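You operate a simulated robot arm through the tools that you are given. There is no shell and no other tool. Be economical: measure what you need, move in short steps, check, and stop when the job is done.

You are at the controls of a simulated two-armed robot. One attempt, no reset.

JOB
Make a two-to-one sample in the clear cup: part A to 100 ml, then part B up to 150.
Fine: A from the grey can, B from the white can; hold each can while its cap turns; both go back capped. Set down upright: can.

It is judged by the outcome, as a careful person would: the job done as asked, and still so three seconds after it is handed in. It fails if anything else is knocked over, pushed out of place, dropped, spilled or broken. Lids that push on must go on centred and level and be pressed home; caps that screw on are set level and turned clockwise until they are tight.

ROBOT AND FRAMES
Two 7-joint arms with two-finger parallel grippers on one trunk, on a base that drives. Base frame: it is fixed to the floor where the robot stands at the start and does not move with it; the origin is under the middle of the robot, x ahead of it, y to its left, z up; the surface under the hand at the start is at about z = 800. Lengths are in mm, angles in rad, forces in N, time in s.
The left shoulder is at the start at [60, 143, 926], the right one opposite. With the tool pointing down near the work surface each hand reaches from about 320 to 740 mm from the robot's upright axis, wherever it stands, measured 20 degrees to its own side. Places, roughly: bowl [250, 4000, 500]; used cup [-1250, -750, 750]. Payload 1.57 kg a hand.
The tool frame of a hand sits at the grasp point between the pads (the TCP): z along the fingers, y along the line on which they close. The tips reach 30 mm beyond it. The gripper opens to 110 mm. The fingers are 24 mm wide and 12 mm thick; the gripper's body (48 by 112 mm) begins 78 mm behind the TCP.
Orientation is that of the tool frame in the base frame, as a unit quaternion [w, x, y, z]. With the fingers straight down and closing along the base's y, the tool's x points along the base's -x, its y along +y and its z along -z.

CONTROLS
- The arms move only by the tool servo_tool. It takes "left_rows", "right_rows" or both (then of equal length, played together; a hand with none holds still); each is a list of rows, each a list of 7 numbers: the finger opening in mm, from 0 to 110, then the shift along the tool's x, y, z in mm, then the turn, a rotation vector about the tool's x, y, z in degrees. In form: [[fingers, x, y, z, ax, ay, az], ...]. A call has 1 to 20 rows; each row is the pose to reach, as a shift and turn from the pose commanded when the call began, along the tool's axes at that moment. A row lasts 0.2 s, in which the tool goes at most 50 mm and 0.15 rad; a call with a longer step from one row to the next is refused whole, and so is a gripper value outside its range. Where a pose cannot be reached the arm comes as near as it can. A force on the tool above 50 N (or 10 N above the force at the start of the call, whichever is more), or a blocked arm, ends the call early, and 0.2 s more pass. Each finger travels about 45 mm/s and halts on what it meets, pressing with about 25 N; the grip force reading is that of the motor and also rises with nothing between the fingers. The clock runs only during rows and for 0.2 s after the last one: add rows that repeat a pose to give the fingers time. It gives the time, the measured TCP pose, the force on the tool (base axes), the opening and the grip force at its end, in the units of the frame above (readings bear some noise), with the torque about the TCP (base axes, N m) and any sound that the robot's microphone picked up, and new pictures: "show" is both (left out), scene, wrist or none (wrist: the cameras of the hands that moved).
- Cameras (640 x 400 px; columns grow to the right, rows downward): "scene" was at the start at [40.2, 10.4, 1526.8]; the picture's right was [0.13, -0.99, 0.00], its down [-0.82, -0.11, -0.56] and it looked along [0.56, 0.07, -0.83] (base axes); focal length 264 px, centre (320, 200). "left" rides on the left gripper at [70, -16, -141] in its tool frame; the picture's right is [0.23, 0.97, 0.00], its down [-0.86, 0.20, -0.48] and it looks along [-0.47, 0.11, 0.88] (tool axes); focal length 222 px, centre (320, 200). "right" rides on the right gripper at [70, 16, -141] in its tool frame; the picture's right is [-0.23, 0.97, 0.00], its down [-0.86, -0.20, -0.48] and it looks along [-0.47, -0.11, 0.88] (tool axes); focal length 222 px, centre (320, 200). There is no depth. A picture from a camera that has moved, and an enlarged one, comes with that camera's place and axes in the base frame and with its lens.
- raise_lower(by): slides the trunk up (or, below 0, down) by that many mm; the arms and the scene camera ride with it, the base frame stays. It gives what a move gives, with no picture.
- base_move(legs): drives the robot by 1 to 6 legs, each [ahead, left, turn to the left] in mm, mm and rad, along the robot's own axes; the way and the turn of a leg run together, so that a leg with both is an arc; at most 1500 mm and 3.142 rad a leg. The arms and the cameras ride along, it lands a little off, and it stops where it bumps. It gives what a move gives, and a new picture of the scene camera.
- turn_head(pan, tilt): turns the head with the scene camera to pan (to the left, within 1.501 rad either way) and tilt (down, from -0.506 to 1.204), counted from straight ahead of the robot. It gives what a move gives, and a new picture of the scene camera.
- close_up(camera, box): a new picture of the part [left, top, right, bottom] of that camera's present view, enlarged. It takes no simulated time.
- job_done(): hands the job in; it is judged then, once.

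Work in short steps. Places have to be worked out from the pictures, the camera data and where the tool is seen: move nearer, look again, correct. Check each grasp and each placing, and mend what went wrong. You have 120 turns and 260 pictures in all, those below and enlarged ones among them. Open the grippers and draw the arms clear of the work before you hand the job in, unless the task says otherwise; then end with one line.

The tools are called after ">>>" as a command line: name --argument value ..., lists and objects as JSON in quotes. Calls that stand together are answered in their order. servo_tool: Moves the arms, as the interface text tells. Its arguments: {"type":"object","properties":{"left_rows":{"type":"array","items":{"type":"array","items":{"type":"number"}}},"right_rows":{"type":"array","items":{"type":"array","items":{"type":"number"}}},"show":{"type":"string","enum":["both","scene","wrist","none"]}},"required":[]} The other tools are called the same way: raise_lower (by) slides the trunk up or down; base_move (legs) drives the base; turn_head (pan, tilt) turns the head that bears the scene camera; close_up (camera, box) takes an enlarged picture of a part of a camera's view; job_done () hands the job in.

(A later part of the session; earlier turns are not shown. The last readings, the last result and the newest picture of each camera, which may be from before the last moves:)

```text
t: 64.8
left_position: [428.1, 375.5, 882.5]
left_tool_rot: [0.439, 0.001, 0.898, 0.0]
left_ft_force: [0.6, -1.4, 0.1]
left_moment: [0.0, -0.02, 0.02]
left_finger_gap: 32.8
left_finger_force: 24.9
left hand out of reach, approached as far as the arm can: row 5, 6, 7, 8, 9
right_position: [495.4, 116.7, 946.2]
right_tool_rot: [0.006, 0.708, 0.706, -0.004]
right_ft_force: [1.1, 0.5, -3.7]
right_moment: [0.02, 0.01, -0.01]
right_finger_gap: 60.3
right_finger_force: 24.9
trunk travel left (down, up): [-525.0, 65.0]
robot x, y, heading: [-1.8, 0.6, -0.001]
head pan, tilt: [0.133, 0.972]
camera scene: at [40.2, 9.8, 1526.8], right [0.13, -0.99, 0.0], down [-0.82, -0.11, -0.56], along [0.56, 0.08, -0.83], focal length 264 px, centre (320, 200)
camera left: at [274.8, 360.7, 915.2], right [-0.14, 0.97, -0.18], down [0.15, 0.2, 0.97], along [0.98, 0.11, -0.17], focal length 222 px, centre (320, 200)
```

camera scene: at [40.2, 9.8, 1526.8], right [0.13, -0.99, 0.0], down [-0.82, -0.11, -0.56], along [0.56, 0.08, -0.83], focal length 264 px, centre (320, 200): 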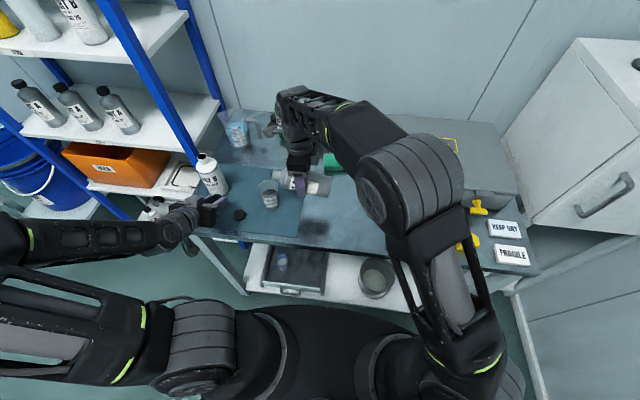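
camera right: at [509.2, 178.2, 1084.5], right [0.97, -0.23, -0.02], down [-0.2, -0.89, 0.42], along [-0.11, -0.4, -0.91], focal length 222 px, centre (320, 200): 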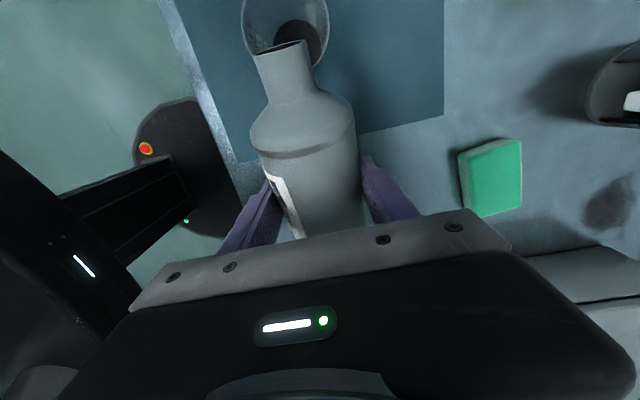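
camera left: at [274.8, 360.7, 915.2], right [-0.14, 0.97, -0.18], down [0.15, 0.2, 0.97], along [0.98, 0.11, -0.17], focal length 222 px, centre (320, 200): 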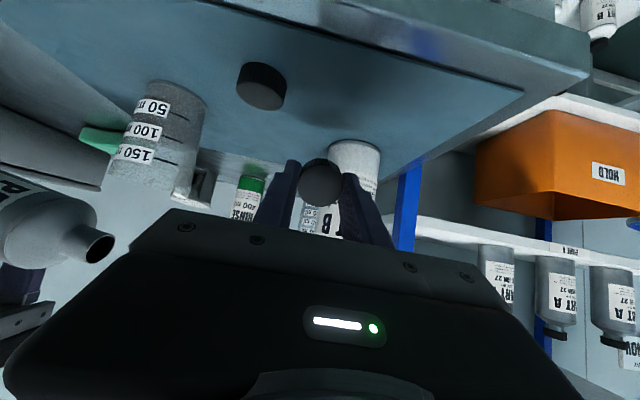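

The cup is in view (inverted) from the side. Zoom on it.

>>> close_up --camera "left" --box '[115, 70, 215, 200]'

>>> close_up --camera "left" --box '[130, 75, 210, 135]'

```text
3.08 times, centred on (165, 135) of left
camera zoom: at [274.8, 360.7, 915.2], right [-0.14, 0.97, -0.18], down [0.15, 0.2, 0.97], along [0.98, 0.11, -0.17], focal length 684 px, centre (797, 400)
```

zoom: 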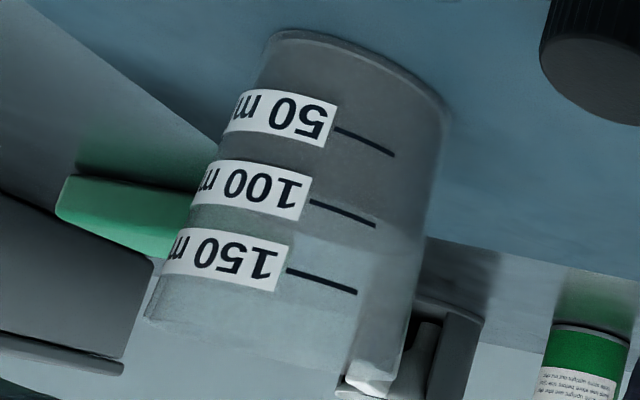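

```text
6.67 times, centred on (170, 105) of left
camera zoom: at [274.8, 360.7, 915.2], right [-0.14, 0.97, -0.18], down [0.15, 0.2, 0.97], along [0.98, 0.11, -0.17], focal length 1481 px, centre (1320, 833)
```

zoom: 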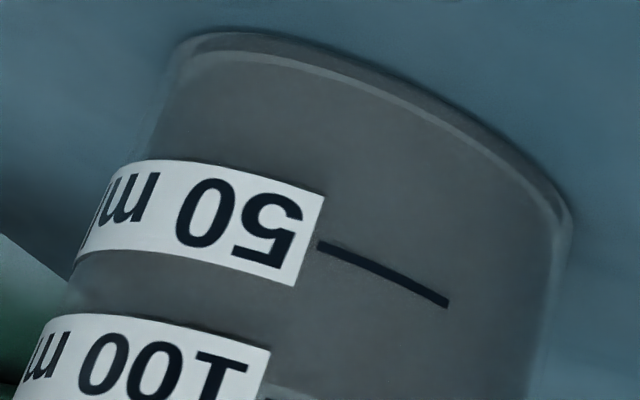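

Excellent view. Zoom on the 100 tick.

>>> close_up --camera "left" --box '[135, 110, 195, 170]'

```text
6.67 times, centred on (165, 140) of left
camera zoom: at [274.8, 360.7, 915.2], right [-0.14, 0.97, -0.18], down [0.15, 0.2, 0.97], along [0.98, 0.11, -0.17], focal length 1481 px, centre (1353, 600)
```

zoom: 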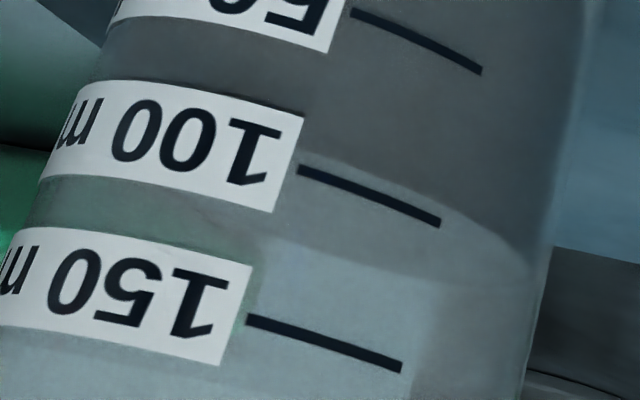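

Front meniscus is ~6 ml under the 100 tick: about 94 ml. Small top-up: tilt 3° and look.

>>> servo_tool --right_rows '[[40, 0, 0, -2.3, 0, -1.5, 0], [40, 0, 0, -4.6, 0, -3, 0], [40, 0, 0, -4.6, 0, -3, 0], [40, 0, 0, -4.6, 0, -3, 0]]' --show "none"

>>> close_up --camera "left" --box '[135, 110, 195, 170]'

>>> close_up --camera "scene" --box '[258, 178, 284, 208]'

```text
t: 65.8
left_position: [428.6, 376.1, 882.3]
left_tool_rot: [0.439, 0.001, 0.898, -0.001]
left_ft_force: [-0.4, -0.8, -0.7]
left_moment: [-0.01, -0.01, -0.02]
left_finger_gap: 33.2
left_finger_force: 24.9
right_position: [494.7, 116.8, 951.2]
right_tool_rot: [0.024, 0.707, 0.706, -0.025]
right_ft_force: [-0.6, -0.1, -3.6]
right_moment: [0.02, 0.01, -0.01]
right_finger_gap: 60.3
right_finger_force: 25.3
trunk travel left (down, up): [-525.0, 65.0]
robot x, y, heading: [-1.1, 1.6, -0.0]
head pan, tilt: [0.133, 0.972]
```

```text
6.67 times, centred on (165, 140) of left
camera zoom: at [274.7, 361.1, 915.0], right [-0.14, 0.97, -0.18], down [0.15, 0.2, 0.97], along [0.98, 0.11, -0.17], focal length 1481 px, centre (1353, 600)
```

zoom: 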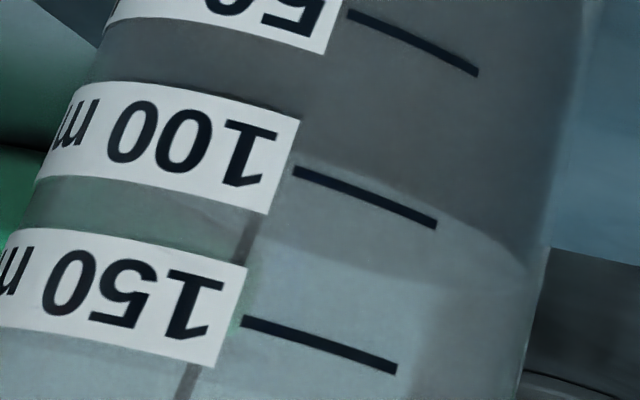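

```text
13.33 times, centred on (271, 193) of scene
camera zoom: at [40.4, 10.7, 1526.8], right [0.13, -0.99, 0.0], down [-0.82, -0.11, -0.56], along [0.56, 0.07, -0.83], focal length 3521 px, centre (973, 293)
```

zoom: 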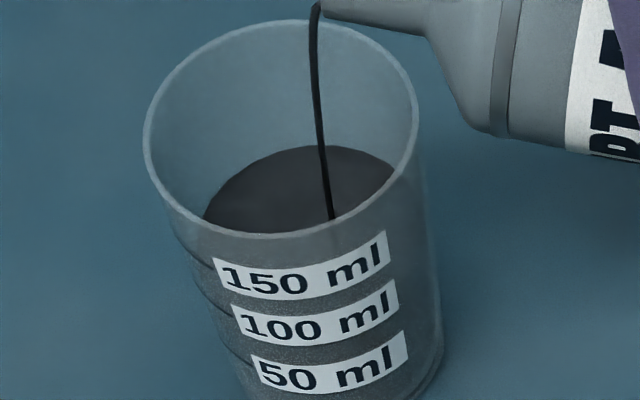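

Thin stream running. Hold 1 s.

>>> servo_tool --right_rows '[[40, 0, 0, 0, 0, 0, 0], [40, 0, 0, 0, 0, 0, 0], [40, 0, 0, 0, 0, 0, 0], [40, 0, 0, 0, 0, 0, 0]]' --show "none"

>>> close_up --camera "left" --box '[135, 110, 195, 170]'

```text
t: 66.8
left_position: [428.8, 375.5, 881.5]
left_tool_rot: [0.438, 0.0, 0.899, 0.0]
left_ft_force: [1.2, 0.0, 0.5]
left_moment: [-0.01, 0.0, -0.03]
left_finger_gap: 33.0
left_finger_force: 24.1
right_position: [493.9, 117.3, 951.7]
right_tool_rot: [0.024, 0.707, 0.706, -0.024]
right_ft_force: [-0.3, 0.0, -2.4]
right_moment: [-0.01, 0.02, 0.0]
right_finger_gap: 60.4
right_finger_force: 25.5
trunk travel left (down, up): [-525.0, 65.0]
robot x, y, heading: [-1.2, 1.4, -0.002]
head pan, tilt: [0.133, 0.972]
```

```text
6.67 times, centred on (165, 140) of left
camera zoom: at [274.7, 361.1, 915.0], right [-0.14, 0.97, -0.18], down [0.15, 0.2, 0.97], along [0.98, 0.11, -0.17], focal length 1481 px, centre (1353, 600)
```

zoom: 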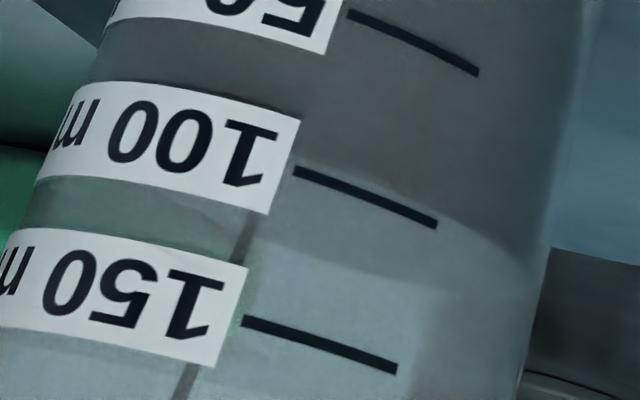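

Meniscus is just about at the tick (~98). Hold 0.6 s more, then tilt back to stop.

>>> servo_tool --right_rows '[[40, 0, 0, 0, 0, 0, 0], [40, 0, 0, 0, 0, 0, 0], [40, 0, 0, 0, 0, 0, 0], [40, 0, 0, 7.5, 0, 5, 0], [40, 0, 0, 15, 0, 10, 0], [40, 0, 0, 15, 0, 10, 0]]' --show "none"

>>> close_up --camera "left" --box '[135, 110, 195, 170]'

>>> close_up --camera "left" --box '[150, 122, 190, 152]'

```text
t: 68.2
left_position: [429.4, 376.6, 882.9]
left_tool_rot: [0.438, 0.001, 0.899, -0.001]
left_ft_force: [0.2, 0.0, -0.3]
left_moment: [0.0, -0.01, -0.02]
left_finger_gap: 33.2
left_finger_force: 24.8
right_position: [494.0, 117.4, 935.6]
right_tool_rot: [-0.038, 0.707, 0.706, 0.038]
right_ft_force: [-0.2, 1.0, -2.1]
right_moment: [-0.01, 0.01, -0.04]
right_finger_gap: 60.4
right_finger_force: 24.8
trunk travel left (down, up): [-525.0, 65.0]
robot x, y, heading: [1.5, 1.4, 0.003]
head pan, tilt: [0.133, 0.972]
```

```text
6.67 times, centred on (165, 140) of left
camera zoom: at [274.7, 361.2, 915.0], right [-0.14, 0.97, -0.18], down [0.15, 0.2, 0.97], along [0.98, 0.11, -0.17], focal length 1481 px, centre (1353, 600)
```

zoom: 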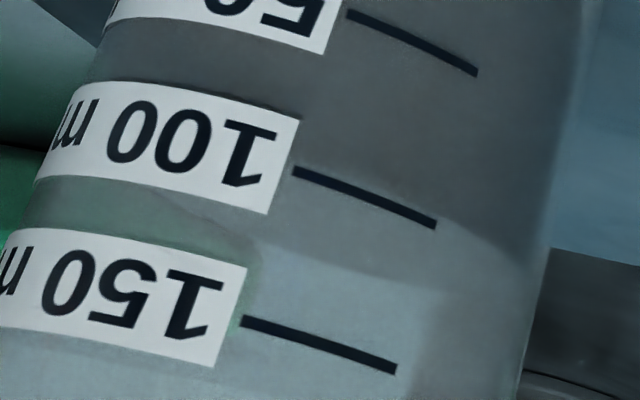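

```text
13.33 times, centred on (170, 137) of left
camera zoom: at [274.7, 361.2, 915.0], right [-0.14, 0.97, -0.18], down [0.15, 0.2, 0.97], along [0.98, 0.11, -0.17], focal length 2962 px, centre (2320, 1040)
```

zoom: 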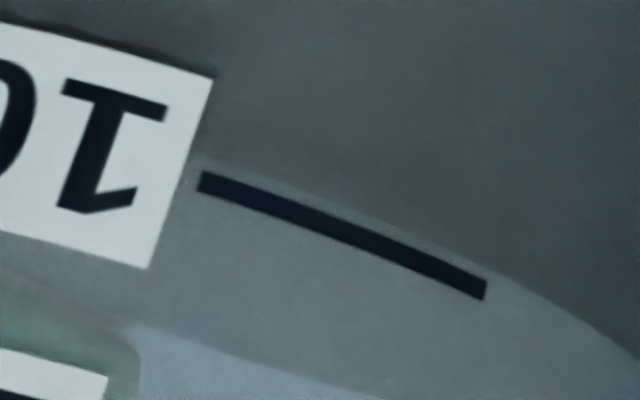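

~97 ml by my reading. One more brief top-up of ~3 ml.

>>> servo_tool --right_rows '[[40, 1, 0, -9, 0, -6, 0], [40, 1.7, 0, -16.4, 0, -10.8, 0], [40, 1.7, 0, -16.4, 0, -10.8, 0], [40, 1.7, 0, -16.4, 0, -10.8, 0], [40, 1.7, 0, -16.4, 0, -10.8, 0], [40, 1.7, 0, -16.4, 0, -10.8, 0], [40, 1.7, 0, -16.4, 0, -10.8, 0], [40, 1, 0, -9, 0, -5, 0], [40, 0, 0, 0, 0, 0, 0], [40, 0, 0, 0, 0, 0, 0]]' --show "none"

>>> close_up --camera "left" --box '[150, 122, 190, 152]'

>>> close_up --camera "scene" --box '[258, 178, 284, 208]'

```text
t: 70.4
left_position: [428.9, 375.5, 883.4]
left_tool_rot: [0.438, 0.001, 0.899, -0.001]
left_ft_force: [-0.9, 0.3, -0.5]
left_moment: [0.03, -0.02, 0.02]
left_finger_gap: 33.2
left_finger_force: 25.1
right_position: [494.3, 115.7, 935.8]
right_tool_rot: [-0.037, 0.707, 0.706, 0.037]
right_ft_force: [-1.0, 0.1, -3.0]
right_moment: [0.01, 0.02, 0.01]
right_finger_gap: 60.4
right_finger_force: 25.3
trunk travel left (down, up): [-525.0, 65.0]
robot x, y, heading: [5.0, 3.5, -0.001]
head pan, tilt: [0.133, 0.972]
```

```text
13.33 times, centred on (170, 137) of left
camera zoom: at [274.6, 361.2, 915.0], right [-0.14, 0.97, -0.18], down [0.15, 0.2, 0.97], along [0.98, 0.11, -0.17], focal length 2962 px, centre (2320, 1040)
```

zoom: 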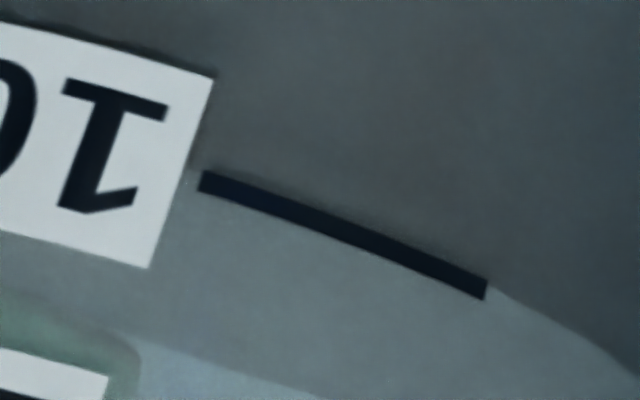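

```text
13.33 times, centred on (271, 193) of scene
camera zoom: at [40.3, 10.7, 1526.8], right [0.13, -0.99, 0.0], down [-0.82, -0.11, -0.56], along [0.56, 0.07, -0.83], focal length 3521 px, centre (973, 293)
```

zoom: 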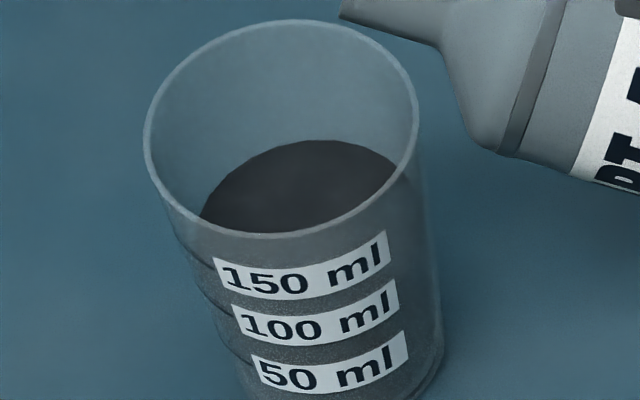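

Right on the tick: 100 ml. Return A upright above its spot.

>>> servo_tool --right_rows '[[40, -0.3, 0, 12, 0, 8, 0], [40, 0.5, 0, 24.2, 0, 16, 0], [40, -24, -3, 17.6, 0, 24, 0], [40, -46.3, -6, 9.2, 0, 32, 0], [40, -65.5, -9, 1.1, 0, 40, 0], [40, -79.9, -12, -5.4, 0, 48, 0], [40, -91.3, -14, -11.7, 0, 56, 0], [40, -99.9, -16, -16.6, 0, 64, 0], [40, -106.5, -17, -20.3, 0, 72, 0], [40, -106.5, -17, -20.3, 0, 72, 0]]' --show "scene"

```text
t: 72.6
left_position: [427.0, 375.0, 882.0]
left_tool_rot: [0.438, 0.0, 0.899, -0.001]
left_ft_force: [-1.0, -0.1, 0.3]
left_moment: [0.01, 0.01, 0.0]
left_finger_gap: 33.1
left_finger_force: 24.5
right_position: [478.1, 9.8, 944.8]
right_tool_rot: [-0.445, 0.549, 0.548, 0.447]
right_ft_force: [0.5, -0.5, -2.8]
right_moment: [-0.02, 0.0, 0.0]
right_finger_gap: 60.6
right_finger_force: 25.0
trunk travel left (down, up): [-525.0, 65.0]
robot x, y, heading: [3.9, 2.2, 0.002]
head pan, tilt: [0.133, 0.972]
camera scene: at [40.3, 10.6, 1526.8], right [0.13, -0.99, 0.0], down [-0.82, -0.11, -0.56], along [0.56, 0.07, -0.83], focal length 264 px, centre (320, 200)
```

scene: 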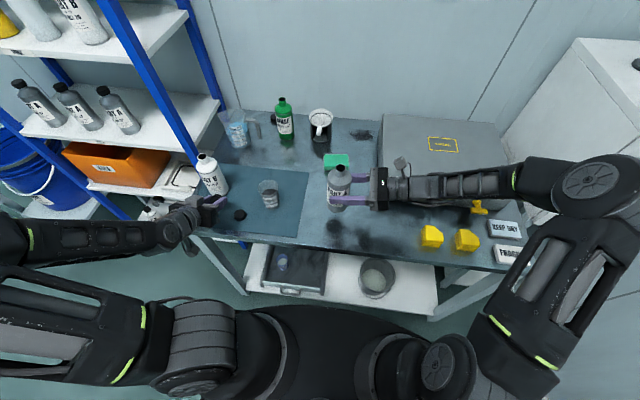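

Lower A to the bench, and meanwhile swing the left hand back up to fingers-down.

>>> servo_tool --right_rows '[[40, -20, 0, 4, 0, 0, 0], [40, -42, 0, 8, 0, 0, 0], [40, -56, 0, 11, 0, 0, 0], [40, -63, 0, 12.3, 0, 0, 0], [40, -66.8, 0, 13, 0, 0, 0], [40, -66.8, 0, 13, 0, 0, 0], [40, -66.8, 0, 13, 0, 0, 0], [40, -66.8, 0, 13, 0, 0, 0], [40, -66.8, 0, 13, 0, 0, 0]]' --left_rows '[[25, -14, -5, -19, 0, 6.5, 0], [25, -29, -11, -38, 0, 13, 0], [25, -43, -17, -57, 0, 19.5, 0], [25, -58, -22, -76, 0, 26, 0], [25, -72, -28, -95, 0, 32.5, 0], [25, -87, -34, -113, 0, 39, 0], [25, -101, -39, -132, 0, 45.5, 0], [25, -115, -45, -151, 0, 52, 0], [25, -115, -45, -151, 0, 52, 0]]'

```text
t: 74.6
left_position: [380.5, 328.6, 1066.2]
left_tool_rot: [0.0, 0.0, 1.0, 0.001]
left_ft_force: [0.6, 0.2, -0.2]
left_moment: [-0.03, 0.0, 0.05]
left_finger_gap: 32.7
left_finger_force: 25.2
right_position: [477.3, 8.8, 878.8]
right_tool_rot: [-0.445, 0.55, 0.549, 0.446]
right_ft_force: [-0.1, 1.8, 9.6]
right_moment: [0.05, -0.01, -0.03]
right_finger_gap: 60.3
right_finger_force: 24.2
trunk travel left (down, up): [-525.0, 65.0]
robot x, y, heading: [-0.2, -0.6, 0.001]
head pan, tilt: [0.133, 0.972]
camera scene: at [39.4, 10.7, 1526.9], right [0.13, -0.99, 0.0], down [-0.82, -0.11, -0.56], along [0.56, 0.07, -0.83], focal length 264 px, centre (320, 200)
camera right: at [491.8, -115.6, 976.0], right [0.97, -0.05, -0.22], down [-0.2, -0.64, -0.74], along [-0.11, 0.76, -0.64], focal length 222 px, centre (320, 200)
camera left: at [311.2, 314.1, 1208.5], right [-0.23, 0.97, 0.0], down [0.86, 0.2, 0.48], along [0.47, 0.11, -0.88], focal length 222 px, centre (320, 200)
```

scene: 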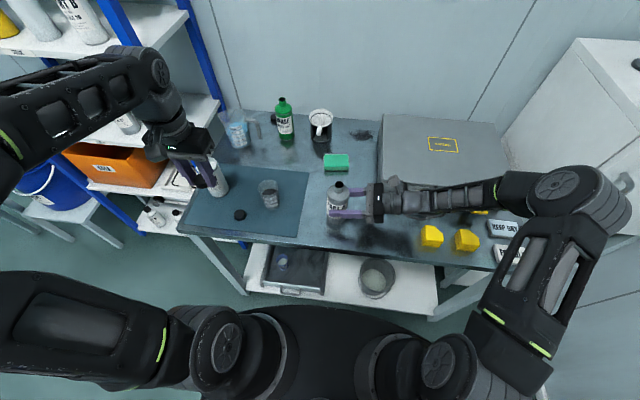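
right: 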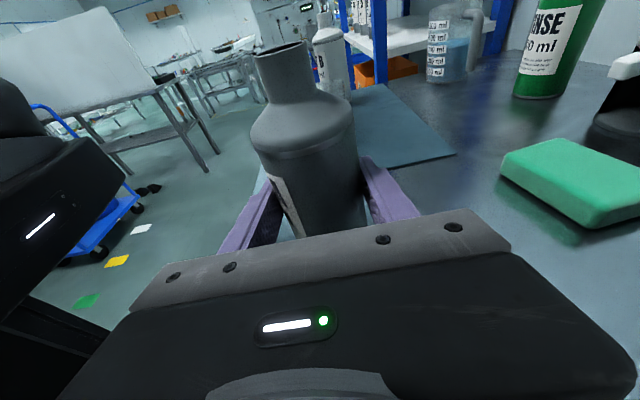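
left: 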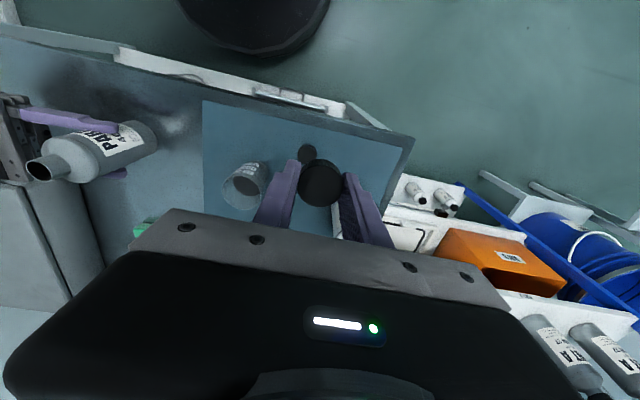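

A stands on the bench (pressed 9.6 N). Close-up of the mouth to locate it for recapping.

>>> close_up --camera "scene" --box '[310, 165, 370, 235]'

>>> close_up --camera "left" --box '[0, 90, 170, 200]'

>>> close_up --camera "left" --box '[260, 130, 380, 240]'

```text
5.71 times, centred on (340, 200) of scene
camera zoom: at [39.4, 10.7, 1526.9], right [0.13, -0.99, 0.0], down [-0.82, -0.11, -0.56], along [0.56, 0.07, -0.83], focal length 1509 px, centre (206, 200)
```

zoom: 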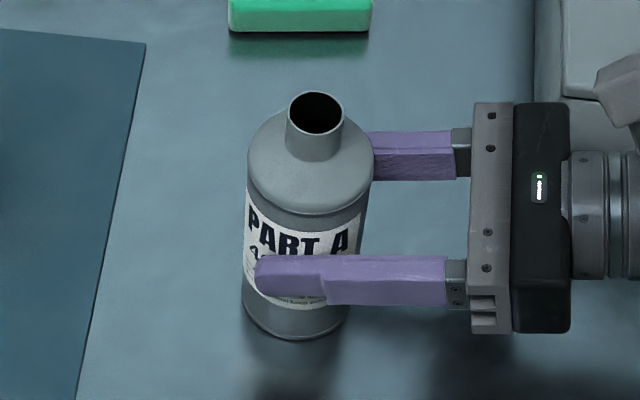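

```text
3.64 times, centred on (85, 145) of left
camera zoom: at [311.2, 314.1, 1208.5], right [-0.23, 0.97, 0.0], down [0.86, 0.2, 0.48], along [0.47, 0.11, -0.88], focal length 808 px, centre (1174, 400)
```

zoom: 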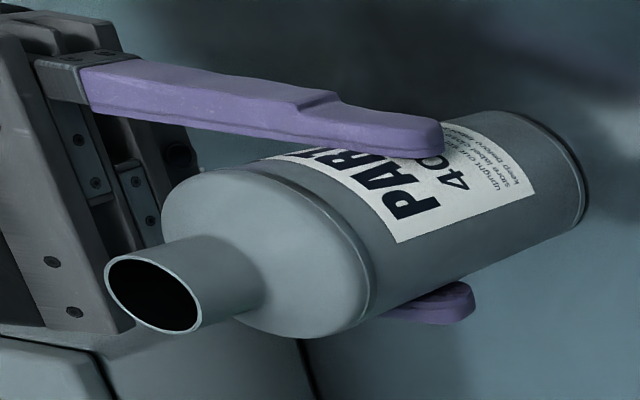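

```text
3.64 times, centred on (320, 185) of left
camera zoom: at [311.2, 314.1, 1208.5], right [-0.23, 0.97, 0.0], down [0.86, 0.2, 0.48], along [0.47, 0.11, -0.88], focal length 808 px, centre (320, 254)
```

zoom: 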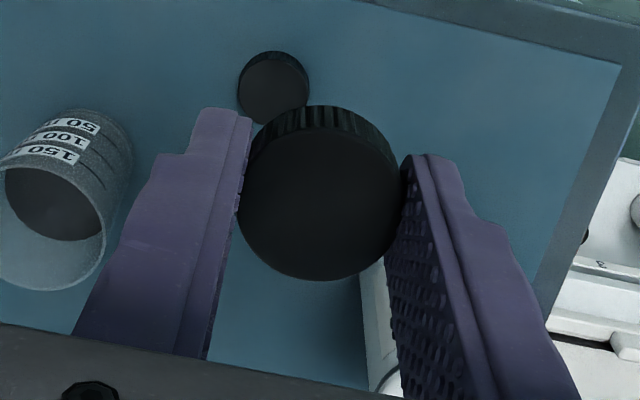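

Mouth is at about (475.7, 18.1), ~4 mm further along +y than before. Bring the capped left hand above it, pre-turned counter-clockwise (φ=−75°).

>>> servo_tool --left_rows '[[25, -10, -33, 0, 0, 0, -7.5], [25, -20, -68, 2, 0, 0, -15], [25, -31, -103, 4, 0, 0, -22.5], [25, -42, -138, 6, 0, 0, -30], [25, -53, -173, 6, 0, 0, -37.5], [25, -64, -208, 6, 0, 0, -45], [25, -75, -243, 6, 0, 0, -52.5], [25, -86, -278, 6, 0, 0, -60], [25, -95.5, -309.3, 6, 0, 0, -67.5], [25, -95.5, -309.3, 6, 0, 0, -75], [25, -95.5, -309.3, 40, 0, 0, -75], [25, -95.5, -309.3, 56, 0, 0, -75], [25, -95.5, -309.3, 56, 0, 0, -75]]'

>>> close_up --camera "scene" --box '[310, 150, 370, 220]'

>>> close_up --camera "right" --box '[200, 0, 360, 100]'

```text
t: 77.4
left_position: [475.8, 19.6, 1009.5]
left_tool_rot: [0.0, -0.609, 0.793, -0.001]
left_ft_force: [-0.1, -0.5, 0.6]
left_moment: [-0.06, -0.02, 0.02]
left_finger_gap: 32.9
left_finger_force: 25.2
right_position: [477.2, 8.9, 878.1]
right_tool_rot: [-0.445, 0.549, 0.549, 0.446]
right_ft_force: [2.4, 1.8, 19.7]
right_moment: [0.17, -0.05, -0.03]
right_finger_gap: 60.3
right_finger_force: 24.9
trunk travel left (down, up): [-525.0, 65.0]
robot x, y, heading: [-1.1, -0.4, -0.001]
head pan, tilt: [0.133, 0.972]
camera scene: at [39.0, 10.5, 1526.9], right [0.13, -0.99, 0.0], down [-0.82, -0.11, -0.56], along [0.56, 0.07, -0.83], focal length 264 px, centre (320, 200)
camera left: at [473.3, -49.8, 1151.6], right [-1.0, 0.03, 0.0], down [0.03, 0.88, 0.48], along [0.02, 0.48, -0.88], focal length 222 px, centre (320, 200)
```

scene: 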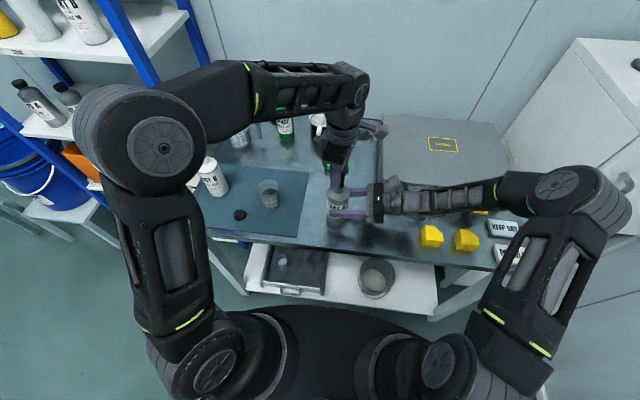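
left: 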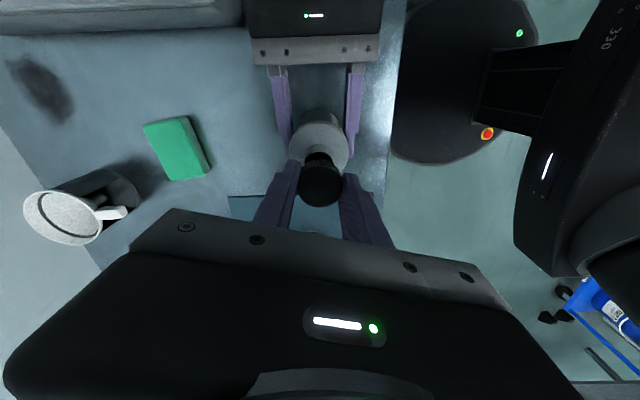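

```text
5.71 times, centred on (340, 185) of scene
camera zoom: at [39.0, 10.5, 1526.9], right [0.13, -0.99, 0.0], down [-0.82, -0.11, -0.56], along [0.56, 0.07, -0.83], focal length 1509 px, centre (206, 286)
```

zoom: 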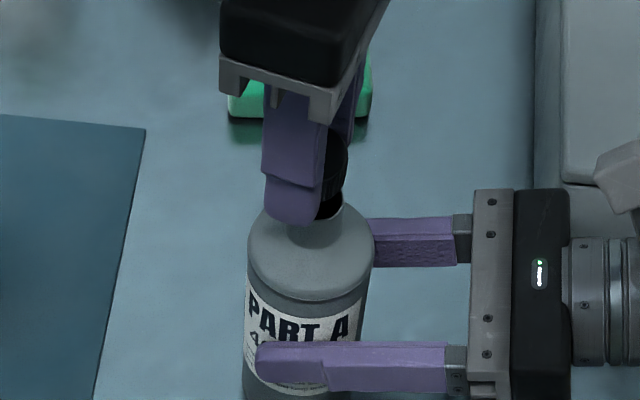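

```text
4.00 times, centred on (280, 50) of right
camera zoom: at [491.4, -115.9, 975.8], right [0.97, -0.05, -0.22], down [-0.2, -0.64, -0.74], along [-0.11, 0.76, -0.64], focal length 888 px, centre (480, 800)
```

zoom: 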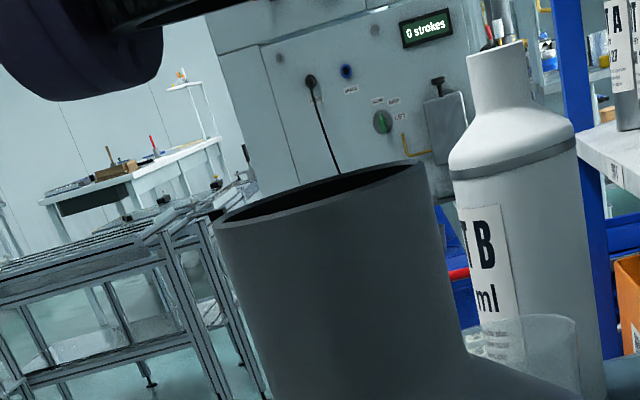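

Alignment plausible. Relieve the right hand's down-press by 2 mm and lower the cap to just above engagement (TCP z≈985).

>>> servo_tool --left_rows '[[25, 0, 0, 8, 0, 0, 0], [25, 0, 0, 14, 0, 0, 0], [25, 0, 0, 18, 0, 0, 0], [25, 0, 0, 21, 0, 0, 0], [25, 0, 0, 23, 0, 0, 0], [25, 0, 0, 24.5, 0, 0, 0]]' --right_rows '[[40, 1, 0, -0.2, 0, 0, 0], [40, 2, 0, -0.4, 0, 0, 0], [40, 2, 0, -0.4, 0, 0, 0], [40, 2, 0, -0.4, 0, 0, 0], [40, 2, 0, -0.4, 0, 0, 0], [40, 2, 0, -0.4, 0, 0, 0]]'

>>> close_up --camera "right" --box '[200, 0, 360, 100]'

>>> close_up --camera "left" --box '[260, 100, 380, 220]'

```text
t: 78.8
left_position: [476.5, 20.3, 988.0]
left_tool_rot: [0.001, -0.609, 0.793, -0.002]
left_ft_force: [1.5, 0.6, 32.2]
left_moment: [-0.31, -0.04, 0.01]
left_finger_gap: 33.1
left_finger_force: 25.3
right_position: [476.0, 7.2, 877.1]
right_tool_rot: [-0.443, 0.551, 0.55, 0.444]
right_ft_force: [-1.5, 1.2, -10.0]
right_moment: [-0.11, -0.24, -0.06]
right_finger_gap: 60.2
right_finger_force: 25.2
trunk travel left (down, up): [-525.0, 65.0]
robot x, y, heading: [0.7, 1.1, -0.001]
head pan, tilt: [0.133, 0.972]
camera scene: at [38.8, 10.5, 1526.9], right [0.13, -0.99, 0.0], down [-0.82, -0.11, -0.56], along [0.56, 0.07, -0.83], focal length 264 px, centre (320, 200)
camera right: at [491.5, -116.5, 976.4], right [0.97, -0.05, -0.22], down [-0.2, -0.65, -0.74], along [-0.11, 0.76, -0.64], focal length 222 px, centre (320, 200)
camera left: at [472.9, -49.3, 1129.1], right [-1.0, 0.03, -0.01], down [0.03, 0.88, 0.48], along [0.02, 0.48, -0.88], focal length 222 px, centre (320, 200)
```

scene: 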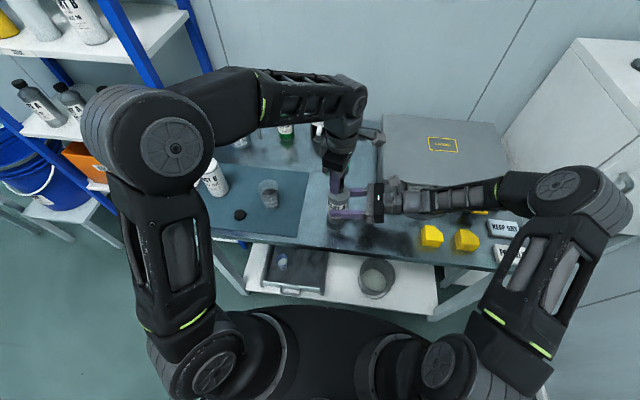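
right: 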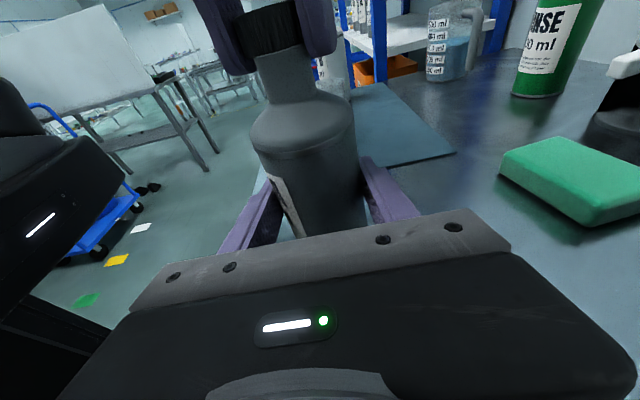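
left: 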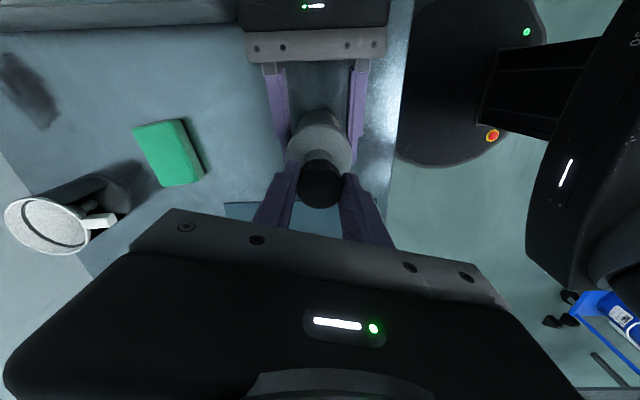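

```text
4.00 times, centred on (280, 50) of right
camera zoom: at [491.5, -116.5, 976.4], right [0.97, -0.05, -0.22], down [-0.2, -0.65, -0.74], along [-0.11, 0.76, -0.64], focal length 888 px, centre (480, 800)
```

zoom: 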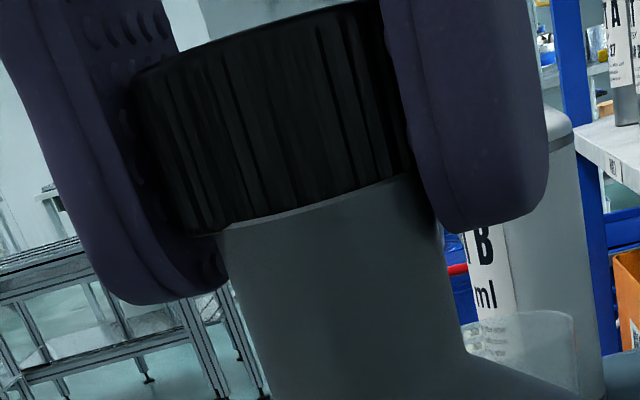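

```text
3.33 times, centred on (320, 160) of left
camera zoom: at [472.9, -49.3, 1129.1], right [-1.0, 0.03, -0.01], down [0.03, 0.88, 0.48], along [0.02, 0.48, -0.88], focal length 740 px, centre (320, 333)
```

zoom: 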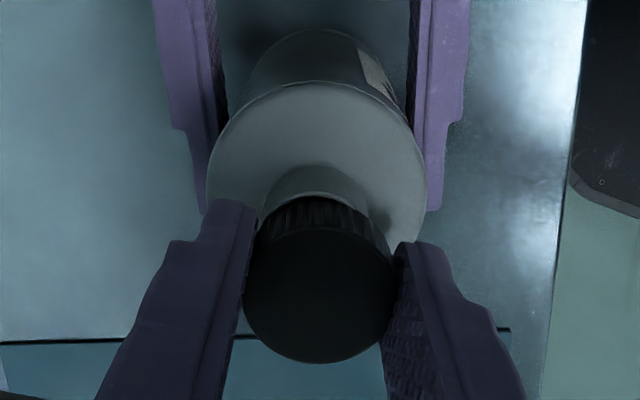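

Contact at z≈988 with the load biased toward −y, so the cap sits ~2.5 mm too far +y. Lift, shift −y 2.5 mm and lower again gently.

>>> servo_tool --left_rows '[[25, 0, 0, -4, 0, 0, 0], [25, 1.2, -0.3, -6, 0, 0, 0], [25, 2.4, -0.6, -6, 0, 0, 0], [25, 2.4, -0.6, -4, 0, 0, 0], [25, 2.4, -0.6, -3, 0, 0, 0], [25, 2.4, -0.6, -2, 0, 0, 0], [25, 2.4, -0.6, -1, 0, 0, 0]]' --show "none"

```text
t: 80.4
left_position: [475.8, 17.2, 987.1]
left_tool_rot: [0.0, -0.609, 0.793, -0.003]
left_ft_force: [-1.2, 0.7, 19.2]
left_moment: [-0.03, -0.23, 0.01]
left_finger_gap: 33.4
left_finger_force: 25.3
right_position: [477.9, 6.4, 878.2]
right_tool_rot: [-0.444, 0.552, 0.548, 0.445]
right_ft_force: [3.0, 0.6, -13.9]
right_moment: [0.02, 0.32, -0.05]
right_finger_gap: 60.2
right_finger_force: 24.7
trunk travel left (down, up): [-525.0, 65.0]
robot x, y, heading: [-0.9, -1.2, 0.001]
head pan, tilt: [0.133, 0.972]
```

Now the residual load is on the +x side; shift +1.2 mm in x and start turning clockwise with a gentle descent.

>>> servo_tool --left_rows '[[25, -0.2, -0.6, -0.5, 0, 0, 0], [25, -0.3, -1.2, -0.5, 0, 0, 8], [25, -0.3, -1.2, -0.3, 0, 0, 16], [25, -0.3, -1.2, -0.1, 0, 0, 24], [25, -0.3, -1.2, 0.1, 0, 0, 32], [25, -0.3, -1.2, 0.3, 0, 0, 40], [25, -0.3, -1.2, 0.5, 0, 0, 48], [25, -0.3, -1.2, 0.7, 0, 0, 56], [25, -0.3, -1.2, 0.9, 0, 0, 64], [25, -0.3, -1.2, 1.1, 0, 0, 72]]' --show "none"

>>> close_up --camera "right" --box '[200, 0, 360, 100]'

```text
t: 82.6
left_position: [476.8, 18.5, 983.8]
left_tool_rot: [-0.001, -0.025, 1.0, 0.0]
left_ft_force: [4.5, -8.7, -2.4]
left_moment: [-0.11, -0.1, 0.09]
left_finger_gap: 33.0
left_finger_force: 24.4
right_position: [478.0, 8.0, 879.1]
right_tool_rot: [-0.446, 0.549, 0.548, 0.446]
right_ft_force: [-4.6, 8.5, -0.5]
right_moment: [-0.78, -0.35, -0.03]
right_finger_gap: 60.2
right_finger_force: 25.2
trunk travel left (down, up): [-525.0, 65.0]
robot x, y, heading: [3.0, -1.0, 0.001]
head pan, tilt: [0.133, 0.972]
```

```text
4.00 times, centred on (280, 50) of right
camera zoom: at [492.9, -115.9, 977.3], right [0.97, -0.05, -0.22], down [-0.2, -0.64, -0.74], along [-0.11, 0.76, -0.64], focal length 888 px, centre (480, 800)
```

zoom: 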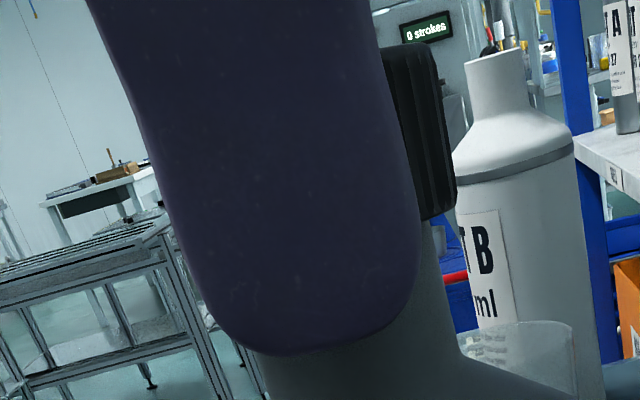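

The cap dropped to 983.8 and is being drawn down: thread engaged. Continue clockwise, following down.

>>> servo_tool --left_rows '[[25, 0, 0, 0.4, 0, 0, 8], [25, 0, 0, 0.7, 0, 0, 16], [25, 0, 0, 1.0, 0, 0, 24], [25, 0, 0, 1.3, 0, 0, 32], [25, 0, 0, 1.6, 0, 0, 40], [25, 0, 0, 1.9, 0, 0, 48], [25, 0, 0, 2.2, 0, 0, 56], [25, 0, 0, 2.5, 0, 0, 64], [25, 0, 0, 2.8, 0, 0, 72], [25, 0, 0, 3.0, 0, 0, 80]]' --show "none"

>>> close_up --camera "right" --box '[200, 0, 360, 100]'

>>> close_up --camera "scene" --box '[310, 150, 370, 220]'

```text
t: 84.8
left_position: [476.0, 17.6, 982.3]
left_tool_rot: [0.0, 0.623, 0.782, 0.0]
left_ft_force: [1.8, -2.2, 0.3]
left_moment: [-0.03, -0.04, 0.03]
left_finger_gap: 33.1
left_finger_force: 24.3
right_position: [478.6, 7.5, 878.5]
right_tool_rot: [-0.444, 0.55, 0.549, 0.446]
right_ft_force: [-0.3, 1.6, 5.2]
right_moment: [0.04, -0.28, -0.08]
right_finger_gap: 60.3
right_finger_force: 25.1
trunk travel left (down, up): [-525.0, 65.0]
robot x, y, heading: [-0.0, 2.1, 0.0]
head pan, tilt: [0.133, 0.972]
```

```text
4.00 times, centred on (280, 50) of right
camera zoom: at [492.7, -116.3, 977.0], right [0.97, -0.05, -0.22], down [-0.2, -0.64, -0.74], along [-0.11, 0.76, -0.64], focal length 888 px, centre (480, 800)
```

zoom: 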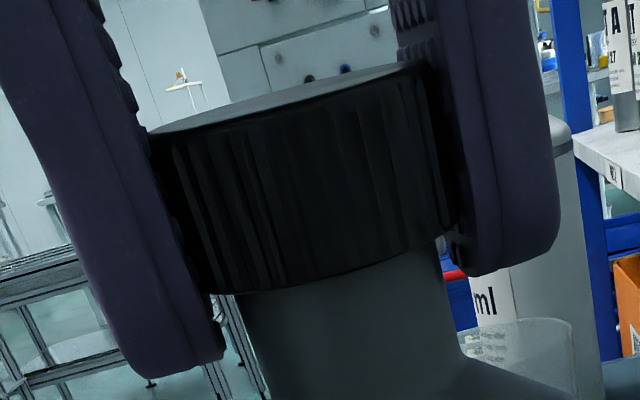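

```text
5.71 times, centred on (340, 185) of scene
camera zoom: at [40.2, 10.2, 1526.8], right [0.13, -0.99, 0.0], down [-0.82, -0.11, -0.56], along [0.56, 0.07, -0.83], focal length 1509 px, centre (206, 286)
```

zoom: 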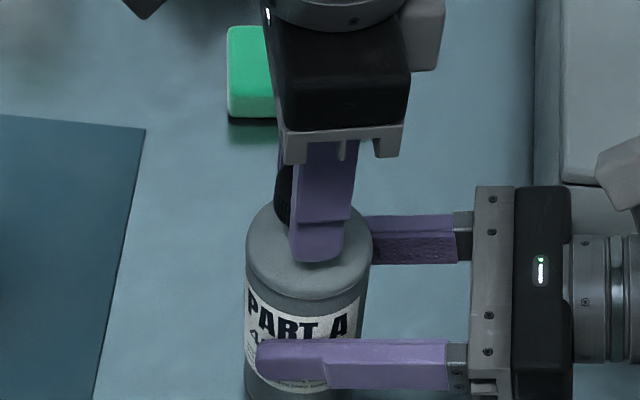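

Cap is level and seated further. Release, swing back, and take another bite.

>>> servo_tool --left_rows '[[45, 0, 0, 0, 0, 0, 0], [60, 0, 0, 0, 0, 0, 0], [60, 0, 0, 0, 0, 0, -8.5], [60, 0, 0, 0, 0, 0, -17], [60, 0, 0, 0, 0, 0, -25.5], [60, 0, 0, 0, 0, 0, -34], [60, 0, 0, 0, 0, 0, -42.5], [60, 0, 0, 0, 0, 0, -51], [60, 0, 0, 0, 0, 0, -59.5], [60, 0, 0, 0, 0, 0, -68], [60, 0, 0, 0, 0, 0, -76.5], [60, 0, 0, 0, 0, 0, -85], [60, 0, 0, 0, 0, 0, -93.5], [60, 0, 0, 0, 0, 0, -102], [60, 0, 0, 0, 0, 0, -110.5], [60, 0, 0, 0, 0, 0, -119], [60, 0, 0, 0, 0, 0, -127.5], [60, 0, 0, 0, 0, 0, -136], [60, 0, 0, 0, 0, 0, -144.5], [60, 0, 0, 0, 0, 0, -152]]' --show "none"

>>> close_up --camera "left" --box '[260, 100, 380, 220]'

>>> close_up --camera "right" --box '[200, 0, 360, 100]'

```text
t: 89.0
left_position: [477.4, 17.1, 982.9]
left_tool_rot: [0.0, -0.609, 0.793, 0.0]
left_ft_force: [-0.6, -0.2, 1.0]
left_moment: [0.02, -0.01, -0.01]
left_finger_gap: 59.8
left_finger_force: 0.0
right_position: [478.2, 7.4, 878.6]
right_tool_rot: [-0.446, 0.549, 0.549, 0.446]
right_ft_force: [1.2, -0.4, 4.1]
right_moment: [0.14, 0.0, -0.02]
right_finger_gap: 60.6
right_finger_force: 24.9
trunk travel left (down, up): [-525.0, 65.0]
robot x, y, heading: [0.1, -0.9, -0.005]
head pan, tilt: [0.133, 0.972]
```

```text
3.33 times, centred on (320, 160) of left
camera zoom: at [475.2, -52.1, 1124.2], right [-1.0, 0.03, 0.0], down [0.03, 0.88, 0.48], along [0.01, 0.48, -0.88], focal length 740 px, centre (320, 333)
```

zoom: 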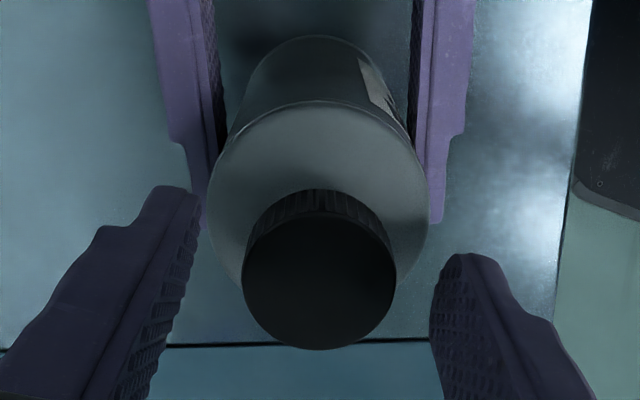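

```text
4.00 times, centred on (280, 50) of right
camera zoom: at [492.6, -116.2, 976.8], right [0.97, -0.05, -0.22], down [-0.2, -0.64, -0.74], along [-0.11, 0.76, -0.64], focal length 888 px, centre (480, 800)
```

zoom: 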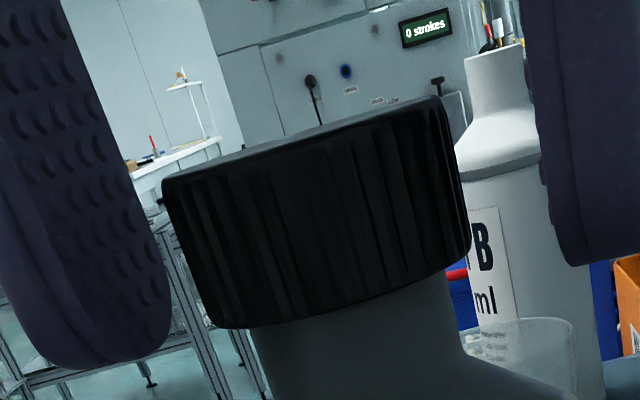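

Cap sits straight and has settled. Shift 1.5 mm, lower 2 mm, regrip and turn clockwise ~136°.

>>> servo_tool --left_rows '[[60, 1.5, 0, 2, 0, 0, 0], [45, 1.5, 0, 2, 0, 0, 0], [25, 1.5, 0, 2, 0, 0, 0], [25, 1.5, 0, 2, 0, 0, 0], [25, 1.5, 0, 2.2, 0, 0, 8.5], [25, 1.5, 0, 2.4, 0, 0, 17], [25, 1.5, 0, 2.6, 0, 0, 25.5], [25, 1.5, 0, 2.8, 0, 0, 34], [25, 1.5, 0, 3.0, 0, 0, 42.5], [25, 1.5, 0, 3.2, 0, 0, 51], [25, 1.5, 0, 3.4, 0, 0, 59.5], [25, 1.5, 0, 3.6, 0, 0, 68], [25, 1.5, 0, 3.8, 0, 0, 76.5], [25, 1.5, 0, 4.0, 0, 0, 85], [25, 1.5, 0, 4.2, 0, 0, 93.5], [25, 1.5, 0, 4.4, 0, 0, 102], [25, 1.5, 0, 4.6, 0, 0, 110.5], [25, 1.5, 0, 4.8, 0, 0, 119], [25, 1.5, 0, 5.0, 0, 0, 127.5], [25, 1.5, 0, 5.2, 0, 0, 136]]' --show "none"

>>> close_up --camera "right" --box '[200, 0, 360, 100]'

```text
t: 93.2
left_position: [477.2, 17.2, 977.2]
left_tool_rot: [0.0, 0.508, 0.861, -0.001]
left_ft_force: [8.7, 3.1, 8.3]
left_moment: [0.05, -0.3, -0.03]
left_finger_gap: 33.1
left_finger_force: 24.9
right_position: [477.0, 8.2, 877.7]
right_tool_rot: [-0.445, 0.55, 0.549, 0.445]
right_ft_force: [-9.8, -0.4, -2.8]
right_moment: [0.45, -0.34, 0.1]
right_finger_gap: 60.1
right_finger_force: 24.9
trunk travel left (down, up): [-525.0, 65.0]
robot x, y, heading: [2.7, -0.2, 0.004]
head pan, tilt: [0.133, 0.972]
```

```text
4.00 times, centred on (280, 50) of right
camera zoom: at [492.2, -116.1, 976.8], right [0.97, -0.05, -0.22], down [-0.2, -0.65, -0.74], along [-0.11, 0.76, -0.64], focal length 888 px, centre (480, 800)
```

zoom: 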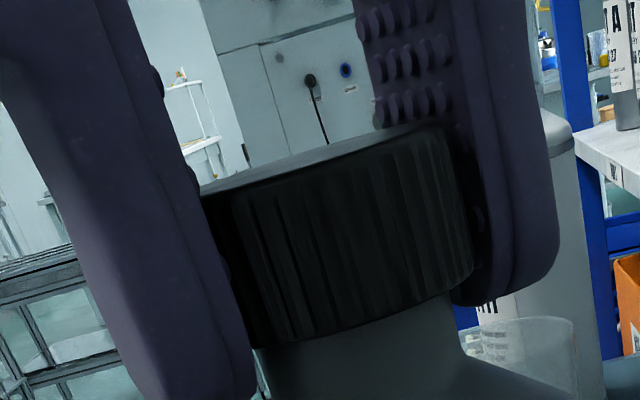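

Still turning freely (no torque about z). Another bite: release and swing back.

>>> servo_tool --left_rows '[[45, 0, 0, 0, 0, 0, 0], [60, 0, 0, 0, 0, 0, 0], [60, 0, 0, 0, 0, 0, -8.5], [60, 0, 0, 0, 0, 0, -17], [60, 0, 0, 0, 0, 0, -25.5], [60, 0, 0, 0, 0, 0, -34], [60, 0, 0, 0, 0, 0, -42.5], [60, 0, 0, 0, 0, 0, -51], [60, 0, 0, 0, 0, 0, -59.5], [60, 0, 0, 0, 0, 0, -68], [60, 0, 0, 0, 0, 0, -76.5], [60, 0, 0, 0, 0, 0, -85], [60, 0, 0, 0, 0, 0, -93.5], [60, 0, 0, 0, 0, 0, -102], [60, 0, 0, 0, 0, 0, -110.5], [60, 0, 0, 0, 0, 0, -119], [60, 0, 0, 0, 0, 0, -127.5], [60, 0, 0, 0, 0, 0, -136]]' --show "none"

>>> servo_tool --left_rows '[[45, 0, 0, 0, 0, 0, 0], [25, 0, 0, 0, 0, 0, 0], [25, 0, 0, 0, 0, 0, 0], [25, 0, 0, 0.1, 0, 0, 8.5], [25, 0, 0, 0.2, 0, 0, 17], [25, 0, 0, 0.3, 0, 0, 25.5], [25, 0, 0, 0.4, 0, 0, 34], [25, 0, 0, 0.5, 0, 0, 42.5], [25, 0, 0, 0.6, 0, 0, 51], [25, 0, 0, 0.7, 0, 0, 59.5], [25, 0, 0, 0.8, 0, 0, 68], [25, 0, 0, 0.9, 0, 0, 76.5], [25, 0, 0, 1.0, 0, 0, 85], [25, 0, 0, 1.1, 0, 0, 93.5], [25, 0, 0, 1.2, 0, 0, 102], [25, 0, 0, 1.3, 0, 0, 110.5], [25, 0, 0, 1.4, 0, 0, 119], [25, 0, 0, 1.5, 0, 0, 127.5], [25, 0, 0, 1.6, 0, 0, 136]]' --show "none"

>>> close_up --camera "right" --box '[200, 0, 360, 100]'

```text
t: 97.0
left_position: [477.2, 16.4, 976.5]
left_tool_rot: [0.0, -0.61, 0.792, -0.001]
left_ft_force: [0.0, 0.2, -0.7]
left_moment: [0.03, -0.02, -0.01]
left_finger_gap: 60.3
left_finger_force: 0.1
right_position: [477.4, 8.5, 878.2]
right_tool_rot: [-0.445, 0.55, 0.548, 0.446]
right_ft_force: [0.1, -0.4, -1.1]
right_moment: [-0.01, 0.04, 0.01]
right_finger_gap: 60.2
right_finger_force: 25.2
trunk travel left (down, up): [-525.0, 65.0]
robot x, y, heading: [1.7, -0.5, -0.002]
head pan, tilt: [0.133, 0.972]
```

```text
t: 101.0
left_position: [476.7, 17.6, 975.4]
left_tool_rot: [0.0, 0.507, 0.862, 0.0]
left_ft_force: [12.5, -0.3, 0.7]
left_moment: [-0.1, -0.27, 0.39]
left_finger_gap: 33.1
left_finger_force: 24.9
right_position: [478.7, 8.0, 878.8]
right_tool_rot: [-0.446, 0.549, 0.548, 0.446]
right_ft_force: [-13.0, 0.5, -1.4]
right_moment: [0.21, -0.74, -0.23]
right_finger_gap: 60.6
right_finger_force: 25.1
trunk travel left (down, up): [-525.0, 65.0]
robot x, y, heading: [-1.2, 0.4, 0.001]
head pan, tilt: [0.133, 0.972]
```

```text
4.00 times, centred on (280, 50) of right
camera zoom: at [492.4, -116.1, 976.8], right [0.97, -0.05, -0.22], down [-0.2, -0.64, -0.74], along [-0.11, 0.76, -0.64], focal length 888 px, centre (480, 800)
```

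zoom: 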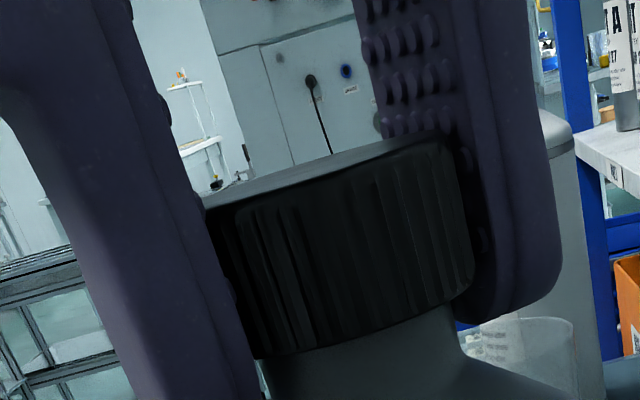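

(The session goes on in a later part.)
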